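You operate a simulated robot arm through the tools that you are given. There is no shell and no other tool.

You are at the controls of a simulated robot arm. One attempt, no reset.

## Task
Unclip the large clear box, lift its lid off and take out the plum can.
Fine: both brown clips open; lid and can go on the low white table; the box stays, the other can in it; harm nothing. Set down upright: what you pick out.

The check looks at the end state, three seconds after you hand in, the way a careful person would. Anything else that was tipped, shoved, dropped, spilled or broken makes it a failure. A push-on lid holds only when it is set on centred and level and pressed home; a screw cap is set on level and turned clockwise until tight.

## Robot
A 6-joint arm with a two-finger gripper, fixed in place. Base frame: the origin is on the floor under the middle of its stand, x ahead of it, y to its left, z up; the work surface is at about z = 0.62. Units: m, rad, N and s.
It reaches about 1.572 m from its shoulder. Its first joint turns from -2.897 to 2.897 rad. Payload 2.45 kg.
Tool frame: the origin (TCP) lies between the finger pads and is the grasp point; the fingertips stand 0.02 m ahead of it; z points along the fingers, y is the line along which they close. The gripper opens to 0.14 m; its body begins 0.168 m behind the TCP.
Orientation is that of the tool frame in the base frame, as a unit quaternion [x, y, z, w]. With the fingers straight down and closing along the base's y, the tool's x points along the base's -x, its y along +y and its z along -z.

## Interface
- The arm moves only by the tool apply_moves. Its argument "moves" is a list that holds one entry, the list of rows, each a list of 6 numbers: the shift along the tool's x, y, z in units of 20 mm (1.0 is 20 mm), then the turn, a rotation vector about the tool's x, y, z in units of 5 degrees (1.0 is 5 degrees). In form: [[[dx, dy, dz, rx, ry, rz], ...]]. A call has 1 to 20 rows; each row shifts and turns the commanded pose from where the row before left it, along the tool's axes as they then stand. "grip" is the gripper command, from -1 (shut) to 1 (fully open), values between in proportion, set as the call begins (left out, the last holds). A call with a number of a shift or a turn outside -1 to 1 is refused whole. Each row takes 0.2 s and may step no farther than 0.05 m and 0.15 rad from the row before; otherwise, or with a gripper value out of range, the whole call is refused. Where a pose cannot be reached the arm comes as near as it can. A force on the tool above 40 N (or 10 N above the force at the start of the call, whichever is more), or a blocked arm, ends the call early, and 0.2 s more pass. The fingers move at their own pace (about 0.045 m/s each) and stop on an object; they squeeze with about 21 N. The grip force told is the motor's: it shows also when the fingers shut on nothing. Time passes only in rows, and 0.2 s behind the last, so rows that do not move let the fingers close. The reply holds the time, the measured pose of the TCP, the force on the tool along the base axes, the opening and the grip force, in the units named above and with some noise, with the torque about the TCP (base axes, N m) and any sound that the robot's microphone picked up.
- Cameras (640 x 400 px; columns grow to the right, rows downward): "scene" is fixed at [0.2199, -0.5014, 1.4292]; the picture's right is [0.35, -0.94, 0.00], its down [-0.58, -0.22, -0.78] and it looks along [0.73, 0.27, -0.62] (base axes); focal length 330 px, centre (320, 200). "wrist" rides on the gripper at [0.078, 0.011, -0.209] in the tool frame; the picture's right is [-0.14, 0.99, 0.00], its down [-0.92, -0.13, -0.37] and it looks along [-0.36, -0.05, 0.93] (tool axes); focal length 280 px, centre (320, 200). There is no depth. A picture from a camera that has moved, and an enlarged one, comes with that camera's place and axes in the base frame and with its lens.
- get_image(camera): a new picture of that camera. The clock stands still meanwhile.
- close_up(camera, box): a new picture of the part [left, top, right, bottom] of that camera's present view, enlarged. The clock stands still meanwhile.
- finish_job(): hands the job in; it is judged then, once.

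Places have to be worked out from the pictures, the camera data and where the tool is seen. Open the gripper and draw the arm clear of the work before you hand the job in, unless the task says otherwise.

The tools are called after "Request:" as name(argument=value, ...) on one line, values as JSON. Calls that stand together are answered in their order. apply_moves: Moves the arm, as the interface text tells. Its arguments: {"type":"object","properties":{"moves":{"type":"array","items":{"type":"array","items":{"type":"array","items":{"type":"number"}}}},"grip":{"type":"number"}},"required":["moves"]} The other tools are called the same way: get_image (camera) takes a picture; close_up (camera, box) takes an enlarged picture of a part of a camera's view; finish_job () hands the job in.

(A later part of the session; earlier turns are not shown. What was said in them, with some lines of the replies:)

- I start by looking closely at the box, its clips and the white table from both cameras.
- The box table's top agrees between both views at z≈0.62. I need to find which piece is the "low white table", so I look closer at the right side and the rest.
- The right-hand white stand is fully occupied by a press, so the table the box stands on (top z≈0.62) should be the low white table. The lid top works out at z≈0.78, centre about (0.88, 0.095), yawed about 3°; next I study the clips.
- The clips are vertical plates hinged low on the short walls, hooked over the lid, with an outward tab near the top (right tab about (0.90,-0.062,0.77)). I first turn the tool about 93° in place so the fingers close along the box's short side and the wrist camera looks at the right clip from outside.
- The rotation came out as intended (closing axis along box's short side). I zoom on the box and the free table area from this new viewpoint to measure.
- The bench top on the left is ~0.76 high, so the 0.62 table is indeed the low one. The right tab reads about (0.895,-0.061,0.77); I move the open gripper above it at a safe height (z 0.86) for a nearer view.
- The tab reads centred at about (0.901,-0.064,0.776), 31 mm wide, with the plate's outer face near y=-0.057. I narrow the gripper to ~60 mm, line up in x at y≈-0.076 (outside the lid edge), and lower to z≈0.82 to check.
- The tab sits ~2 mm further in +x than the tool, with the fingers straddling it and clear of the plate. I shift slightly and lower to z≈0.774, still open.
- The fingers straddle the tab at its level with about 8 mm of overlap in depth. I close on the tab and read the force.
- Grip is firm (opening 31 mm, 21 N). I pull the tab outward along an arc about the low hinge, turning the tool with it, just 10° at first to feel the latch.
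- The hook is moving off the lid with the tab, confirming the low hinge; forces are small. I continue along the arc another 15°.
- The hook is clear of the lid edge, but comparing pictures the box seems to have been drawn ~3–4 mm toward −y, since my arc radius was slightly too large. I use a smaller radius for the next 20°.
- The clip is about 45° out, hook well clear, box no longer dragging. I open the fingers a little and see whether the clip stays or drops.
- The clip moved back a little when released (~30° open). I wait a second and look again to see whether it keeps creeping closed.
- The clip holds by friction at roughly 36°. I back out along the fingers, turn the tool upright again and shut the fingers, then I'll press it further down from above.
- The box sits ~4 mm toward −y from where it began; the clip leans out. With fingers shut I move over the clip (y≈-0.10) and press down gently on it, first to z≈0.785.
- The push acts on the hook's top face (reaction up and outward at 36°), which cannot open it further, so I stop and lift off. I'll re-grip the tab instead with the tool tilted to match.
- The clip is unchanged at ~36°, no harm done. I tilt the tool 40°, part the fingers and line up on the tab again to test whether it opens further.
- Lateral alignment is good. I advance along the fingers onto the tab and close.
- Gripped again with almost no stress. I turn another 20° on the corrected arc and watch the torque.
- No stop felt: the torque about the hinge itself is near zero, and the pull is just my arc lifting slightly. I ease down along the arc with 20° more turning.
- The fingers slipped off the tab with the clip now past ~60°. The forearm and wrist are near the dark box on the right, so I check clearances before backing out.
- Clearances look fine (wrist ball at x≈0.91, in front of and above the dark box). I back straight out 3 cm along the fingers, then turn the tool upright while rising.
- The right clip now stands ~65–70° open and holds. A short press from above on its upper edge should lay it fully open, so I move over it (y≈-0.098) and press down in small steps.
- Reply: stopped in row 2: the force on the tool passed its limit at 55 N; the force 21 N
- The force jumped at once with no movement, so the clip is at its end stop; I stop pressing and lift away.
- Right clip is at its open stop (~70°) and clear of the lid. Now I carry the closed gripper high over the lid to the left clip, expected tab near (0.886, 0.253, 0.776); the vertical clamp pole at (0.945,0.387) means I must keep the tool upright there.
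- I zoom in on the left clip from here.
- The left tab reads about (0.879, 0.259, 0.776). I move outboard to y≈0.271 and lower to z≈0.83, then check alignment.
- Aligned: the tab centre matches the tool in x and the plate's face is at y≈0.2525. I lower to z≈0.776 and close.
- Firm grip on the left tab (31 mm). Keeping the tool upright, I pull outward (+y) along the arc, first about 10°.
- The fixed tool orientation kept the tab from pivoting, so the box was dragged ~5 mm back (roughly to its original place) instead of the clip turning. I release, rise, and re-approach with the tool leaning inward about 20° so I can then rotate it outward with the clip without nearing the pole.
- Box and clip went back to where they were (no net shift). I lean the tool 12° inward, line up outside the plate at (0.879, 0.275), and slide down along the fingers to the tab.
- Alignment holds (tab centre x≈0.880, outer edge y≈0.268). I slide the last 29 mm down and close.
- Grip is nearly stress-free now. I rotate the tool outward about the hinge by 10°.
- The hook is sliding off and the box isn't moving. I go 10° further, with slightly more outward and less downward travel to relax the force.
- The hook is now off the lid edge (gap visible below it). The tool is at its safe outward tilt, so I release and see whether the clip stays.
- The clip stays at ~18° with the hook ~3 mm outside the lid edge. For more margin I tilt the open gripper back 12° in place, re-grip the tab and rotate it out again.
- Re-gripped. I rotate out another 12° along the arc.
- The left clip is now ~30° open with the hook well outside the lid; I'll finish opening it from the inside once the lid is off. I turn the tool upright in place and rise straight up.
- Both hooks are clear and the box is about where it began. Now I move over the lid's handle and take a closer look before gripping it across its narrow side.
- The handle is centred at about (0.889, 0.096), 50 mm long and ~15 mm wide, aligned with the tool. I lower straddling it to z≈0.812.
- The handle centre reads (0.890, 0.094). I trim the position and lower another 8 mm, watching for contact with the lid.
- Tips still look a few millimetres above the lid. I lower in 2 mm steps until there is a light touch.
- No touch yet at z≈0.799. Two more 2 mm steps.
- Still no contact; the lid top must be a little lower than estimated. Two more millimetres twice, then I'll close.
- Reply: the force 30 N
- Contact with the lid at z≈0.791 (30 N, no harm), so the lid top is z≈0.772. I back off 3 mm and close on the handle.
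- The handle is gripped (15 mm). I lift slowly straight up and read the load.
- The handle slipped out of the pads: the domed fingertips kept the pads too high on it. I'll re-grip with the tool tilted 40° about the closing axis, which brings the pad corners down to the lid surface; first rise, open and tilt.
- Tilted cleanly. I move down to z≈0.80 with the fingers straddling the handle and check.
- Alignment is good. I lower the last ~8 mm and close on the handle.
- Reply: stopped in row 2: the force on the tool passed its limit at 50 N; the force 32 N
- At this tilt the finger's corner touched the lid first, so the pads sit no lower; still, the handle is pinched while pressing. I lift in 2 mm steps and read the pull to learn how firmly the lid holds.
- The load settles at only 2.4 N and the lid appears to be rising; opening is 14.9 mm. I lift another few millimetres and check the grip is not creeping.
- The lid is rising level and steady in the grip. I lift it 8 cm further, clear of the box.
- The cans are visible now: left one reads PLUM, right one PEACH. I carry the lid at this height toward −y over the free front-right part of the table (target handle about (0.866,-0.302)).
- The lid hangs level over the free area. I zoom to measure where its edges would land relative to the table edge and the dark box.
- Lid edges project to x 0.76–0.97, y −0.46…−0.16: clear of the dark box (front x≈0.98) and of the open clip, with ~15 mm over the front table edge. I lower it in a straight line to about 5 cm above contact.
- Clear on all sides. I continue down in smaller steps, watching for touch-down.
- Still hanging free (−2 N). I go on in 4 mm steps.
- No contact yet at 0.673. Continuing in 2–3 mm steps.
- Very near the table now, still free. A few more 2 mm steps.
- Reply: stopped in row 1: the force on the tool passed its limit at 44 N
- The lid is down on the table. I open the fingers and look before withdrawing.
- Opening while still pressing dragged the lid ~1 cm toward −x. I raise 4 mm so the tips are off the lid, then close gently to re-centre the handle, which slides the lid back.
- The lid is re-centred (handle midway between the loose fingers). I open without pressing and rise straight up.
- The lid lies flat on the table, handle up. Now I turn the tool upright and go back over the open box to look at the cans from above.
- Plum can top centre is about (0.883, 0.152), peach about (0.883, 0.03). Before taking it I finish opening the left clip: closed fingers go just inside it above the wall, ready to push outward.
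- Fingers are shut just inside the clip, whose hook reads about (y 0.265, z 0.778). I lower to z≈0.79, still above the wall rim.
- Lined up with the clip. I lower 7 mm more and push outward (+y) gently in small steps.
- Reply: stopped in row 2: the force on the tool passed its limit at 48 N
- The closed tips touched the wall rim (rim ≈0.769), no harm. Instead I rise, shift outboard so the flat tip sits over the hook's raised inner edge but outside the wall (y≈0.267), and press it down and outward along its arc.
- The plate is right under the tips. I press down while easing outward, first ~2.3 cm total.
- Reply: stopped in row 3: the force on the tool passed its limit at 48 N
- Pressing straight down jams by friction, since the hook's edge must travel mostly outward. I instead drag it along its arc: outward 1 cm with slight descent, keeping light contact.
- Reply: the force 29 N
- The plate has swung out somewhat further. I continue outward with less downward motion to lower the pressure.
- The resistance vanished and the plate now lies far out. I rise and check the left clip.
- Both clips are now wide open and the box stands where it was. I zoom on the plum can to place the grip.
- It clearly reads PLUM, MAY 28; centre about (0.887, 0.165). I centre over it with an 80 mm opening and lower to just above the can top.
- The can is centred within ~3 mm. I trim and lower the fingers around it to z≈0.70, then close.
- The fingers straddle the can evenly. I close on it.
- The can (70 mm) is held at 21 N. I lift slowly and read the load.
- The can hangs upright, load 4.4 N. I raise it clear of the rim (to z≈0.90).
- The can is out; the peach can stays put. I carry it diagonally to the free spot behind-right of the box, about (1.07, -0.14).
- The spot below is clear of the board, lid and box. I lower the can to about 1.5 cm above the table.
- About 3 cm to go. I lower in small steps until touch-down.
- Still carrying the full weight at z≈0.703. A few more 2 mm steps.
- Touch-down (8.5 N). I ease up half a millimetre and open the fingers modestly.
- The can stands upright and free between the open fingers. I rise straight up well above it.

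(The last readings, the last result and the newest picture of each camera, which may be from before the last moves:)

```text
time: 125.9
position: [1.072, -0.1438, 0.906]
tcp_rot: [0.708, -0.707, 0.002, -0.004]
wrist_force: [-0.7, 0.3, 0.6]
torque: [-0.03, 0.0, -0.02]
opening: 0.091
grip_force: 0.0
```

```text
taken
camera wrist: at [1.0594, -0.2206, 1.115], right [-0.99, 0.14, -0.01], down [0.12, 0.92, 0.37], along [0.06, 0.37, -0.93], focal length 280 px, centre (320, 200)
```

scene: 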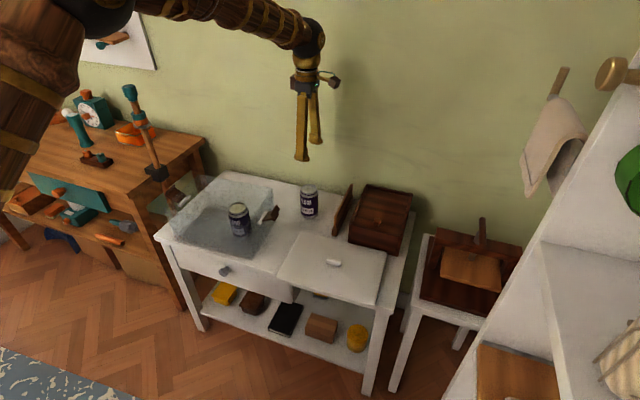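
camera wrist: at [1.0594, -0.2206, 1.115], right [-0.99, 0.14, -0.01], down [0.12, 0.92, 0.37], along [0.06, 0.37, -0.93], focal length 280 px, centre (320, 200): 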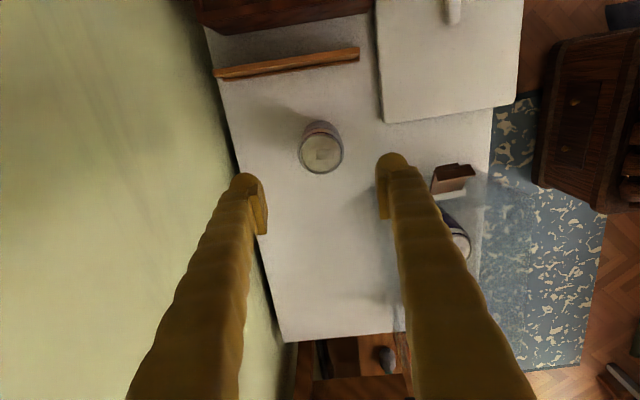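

The plum can stands upright on the table. I check the lid's overhang at the front edge and the clips more closely.

Request:
close_up(camera="wrist", box=[370, 0, 530, 120])

Request:
close_up(camera="scene", box=[250, 200, 430, 330])

Request:
close_up(camera="scene", box=[140, 150, 340, 280])

```text
3.33 times, centred on (450, 60) of wrist
camera zoom: at [1.0594, -0.2206, 1.115], right [-0.99, 0.14, -0.01], down [0.12, 0.92, 0.37], along [0.06, 0.37, -0.93], focal length 935 px, centre (-113, 667)
```

zoom: 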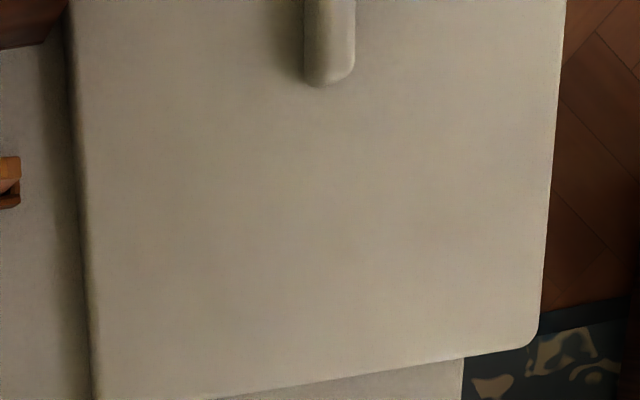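

```text
3.08 times, centred on (340, 265) of scene
camera zoom: at [0.2199, -0.5014, 1.4292], right [0.35, -0.94, 0.0], down [-0.58, -0.22, -0.78], along [0.73, 0.27, -0.62], focal length 1014 px, centre (258, 0)
```

zoom: 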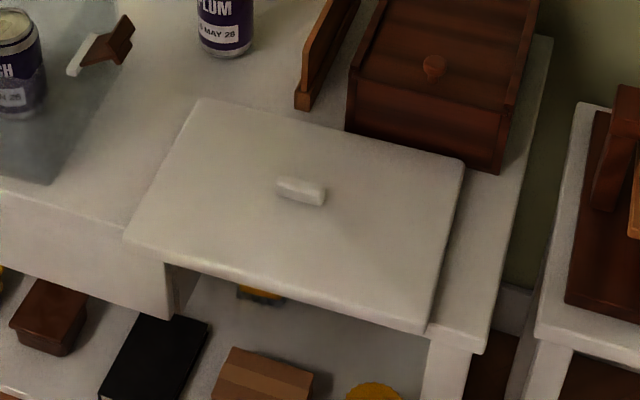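

```text
3.08 times, centred on (240, 215) of scene
camera zoom: at [0.2199, -0.5014, 1.4292], right [0.35, -0.94, 0.0], down [-0.58, -0.22, -0.78], along [0.73, 0.27, -0.62], focal length 1014 px, centre (566, 154)
```

zoom: 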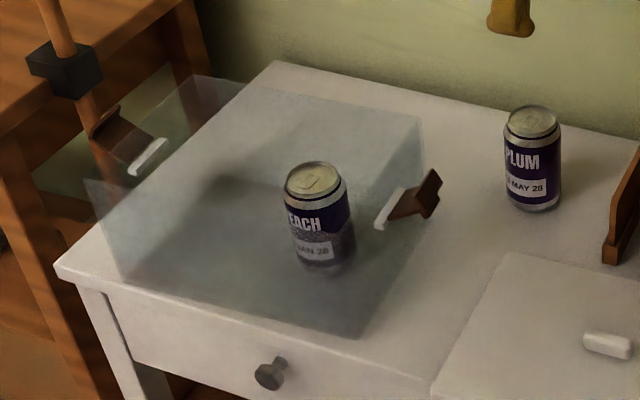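

Everything stands as wanted: peach in the box, both clips wide open, plum can upright, lid flat on the table (its centre well inside, only a small front overhang), and the box within ~3 mm of its start. I draw the arm up and back, clear of the work.

Request:
apply_moves(moves=[[[0, 0, -1, 0, 0, 0], [0, 0, -1, 0, 0, 0], [0, 0, -1, 0, 0, 0], [0, 0, -1, 0, 0, 0], [0, 0, -1, 0, 0, 0], [0, 0, -1, 0, 0, 0], [0, 0, -1, 0, 0, 0], [0, 0, -1, 0, 0, 0], [0, 1, -0.2, 0, 0, 0], [0, 1, -0.2, 0, 0, 0], [0, 1, -0.2, 0, 0, 0], [0, 1, 0, 0, 0, 0], [0, 1, 0, 0, 0, 0], [0, 1, 0, 0, 0, 0], [0, 1, 0, 0, 0, 0], [0, 1, 0, 0, 0, 0], [0, 1, 0, 0, 0, 0], [0, 1, 0, 0, 0, 0], [0, 1, 0, 0, 0, 0], [0, 1, 0, 0, 0, 0]]], grip=1)

Request:
apply_moves(moves=[[[0, 1, 0, 0, 0, 0], [0, 1, 0, 0, 0, 0], [0, 1, 0, 0, 0, 0], [0, 1, 0, 0, 0, 0], [0, 1, 0, 0, 0, 0], [0, 1, 0, 0, 0, 0], [0, 0, 0, 0, 0, 0]]])

Request:
get_image(camera="scene")

Request:
get_image(camera="wrist")

```text
time: 130.1
position: [0.8278, -0.1442, 1.075]
tcp_rot: [0.707, -0.707, 0.002, -0.004]
wrist_force: [-0.4, -0.6, 0.2]
torque: [0.02, 0.0, -0.01]
opening: 0.1399
grip_force: 0.0
```

```text
time: 131.7
position: [0.7091, -0.1429, 1.0721]
tcp_rot: [-0.707, 0.707, -0.003, 0.006]
wrist_force: [-0.4, -0.2, -0.5]
torque: [0.01, 0.02, 0.01]
opening: 0.1401
grip_force: 0.0
```

```text
taken
```

scene: 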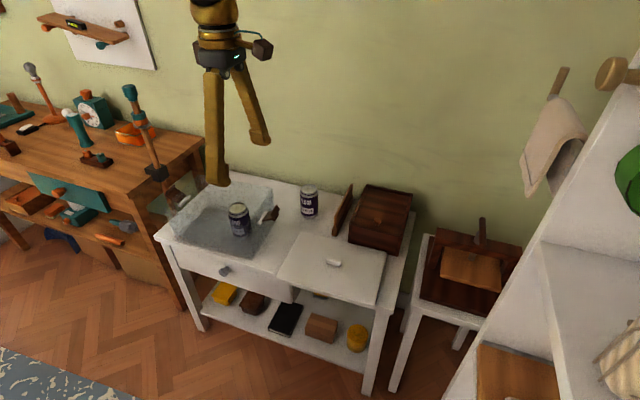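

```text
taken
camera wrist: at [0.6965, -0.2212, 1.2815], right [-0.99, 0.14, -0.01], down [0.12, 0.92, 0.37], along [0.06, 0.37, -0.93], focal length 280 px, centre (320, 200)
```

wrist: 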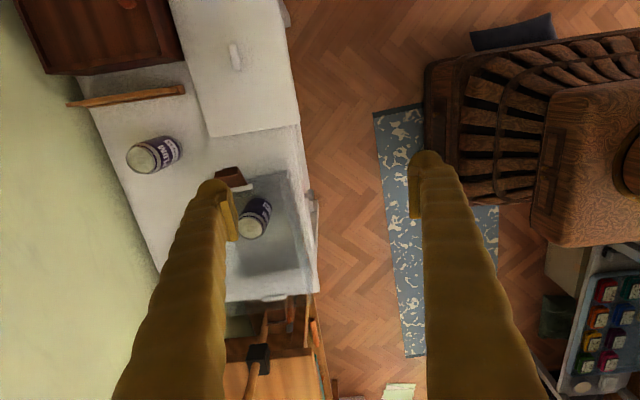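

The arm is clear. One last close look from here at the lid against the table's front edge, the clips and the cans.

Request:
close_up(camera="wrist", box=[160, 0, 340, 150])

Request:
close_up(camera="scene", box=[150, 160, 430, 330])

```text
2.67 times, centred on (250, 75) of wrist
camera zoom: at [0.6965, -0.2212, 1.2815], right [-0.99, 0.14, -0.01], down [0.12, 0.92, 0.37], along [0.06, 0.37, -0.93], focal length 748 px, centre (507, 533)
```

zoom: 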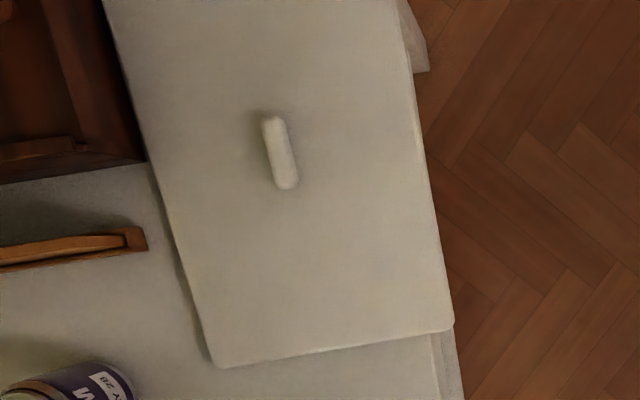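

```text
2.29 times, centred on (290, 245) of scene
camera zoom: at [0.2199, -0.5014, 1.4292], right [0.35, -0.94, 0.0], down [-0.58, -0.22, -0.78], along [0.73, 0.27, -0.62], focal length 753 px, centre (389, 97)
```

zoom: 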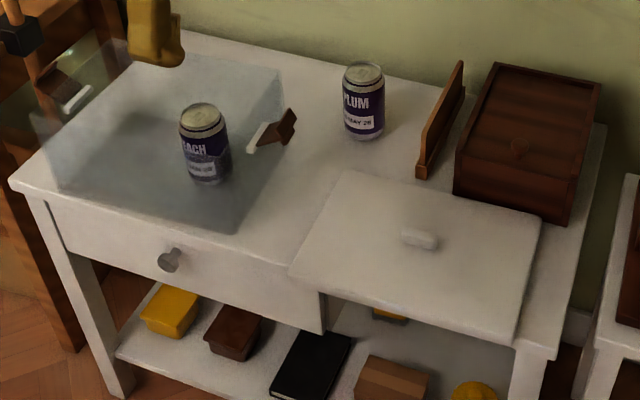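

The lid lies flat with at most ~2 cm over the edge at one corner, and nothing else is disturbed. The plum can is upright, peach remains in the box, both clips are open, the gripper is open and clear, so I hand the job in.

Request:
finish_job()

```text
The job is handed in.
```

The job is handed in: the plum can is out of the box and standing upright on the low white table.

- **Clips:** Both brown clips are open, folded well out from the box.
- **Lid:** It lies flat on the table with its handle up. One front corner hangs over the table edge by about 2 cm. The gap between the table edge and the dark wooden box is slightly narrower than the lid. It looks stable.
- **Box:** The peach can is still inside, and the box is within about 3 mm of where it started. The clips tugged it a few millimetres while I was opening them.
- **Rest:** I saw nothing else moved, tipped or damaged. The gripper is open and the arm is clear of the table.

The lid slipped out of the gripper on the first try and stayed in place on the box. The second grip held all the way to the table.
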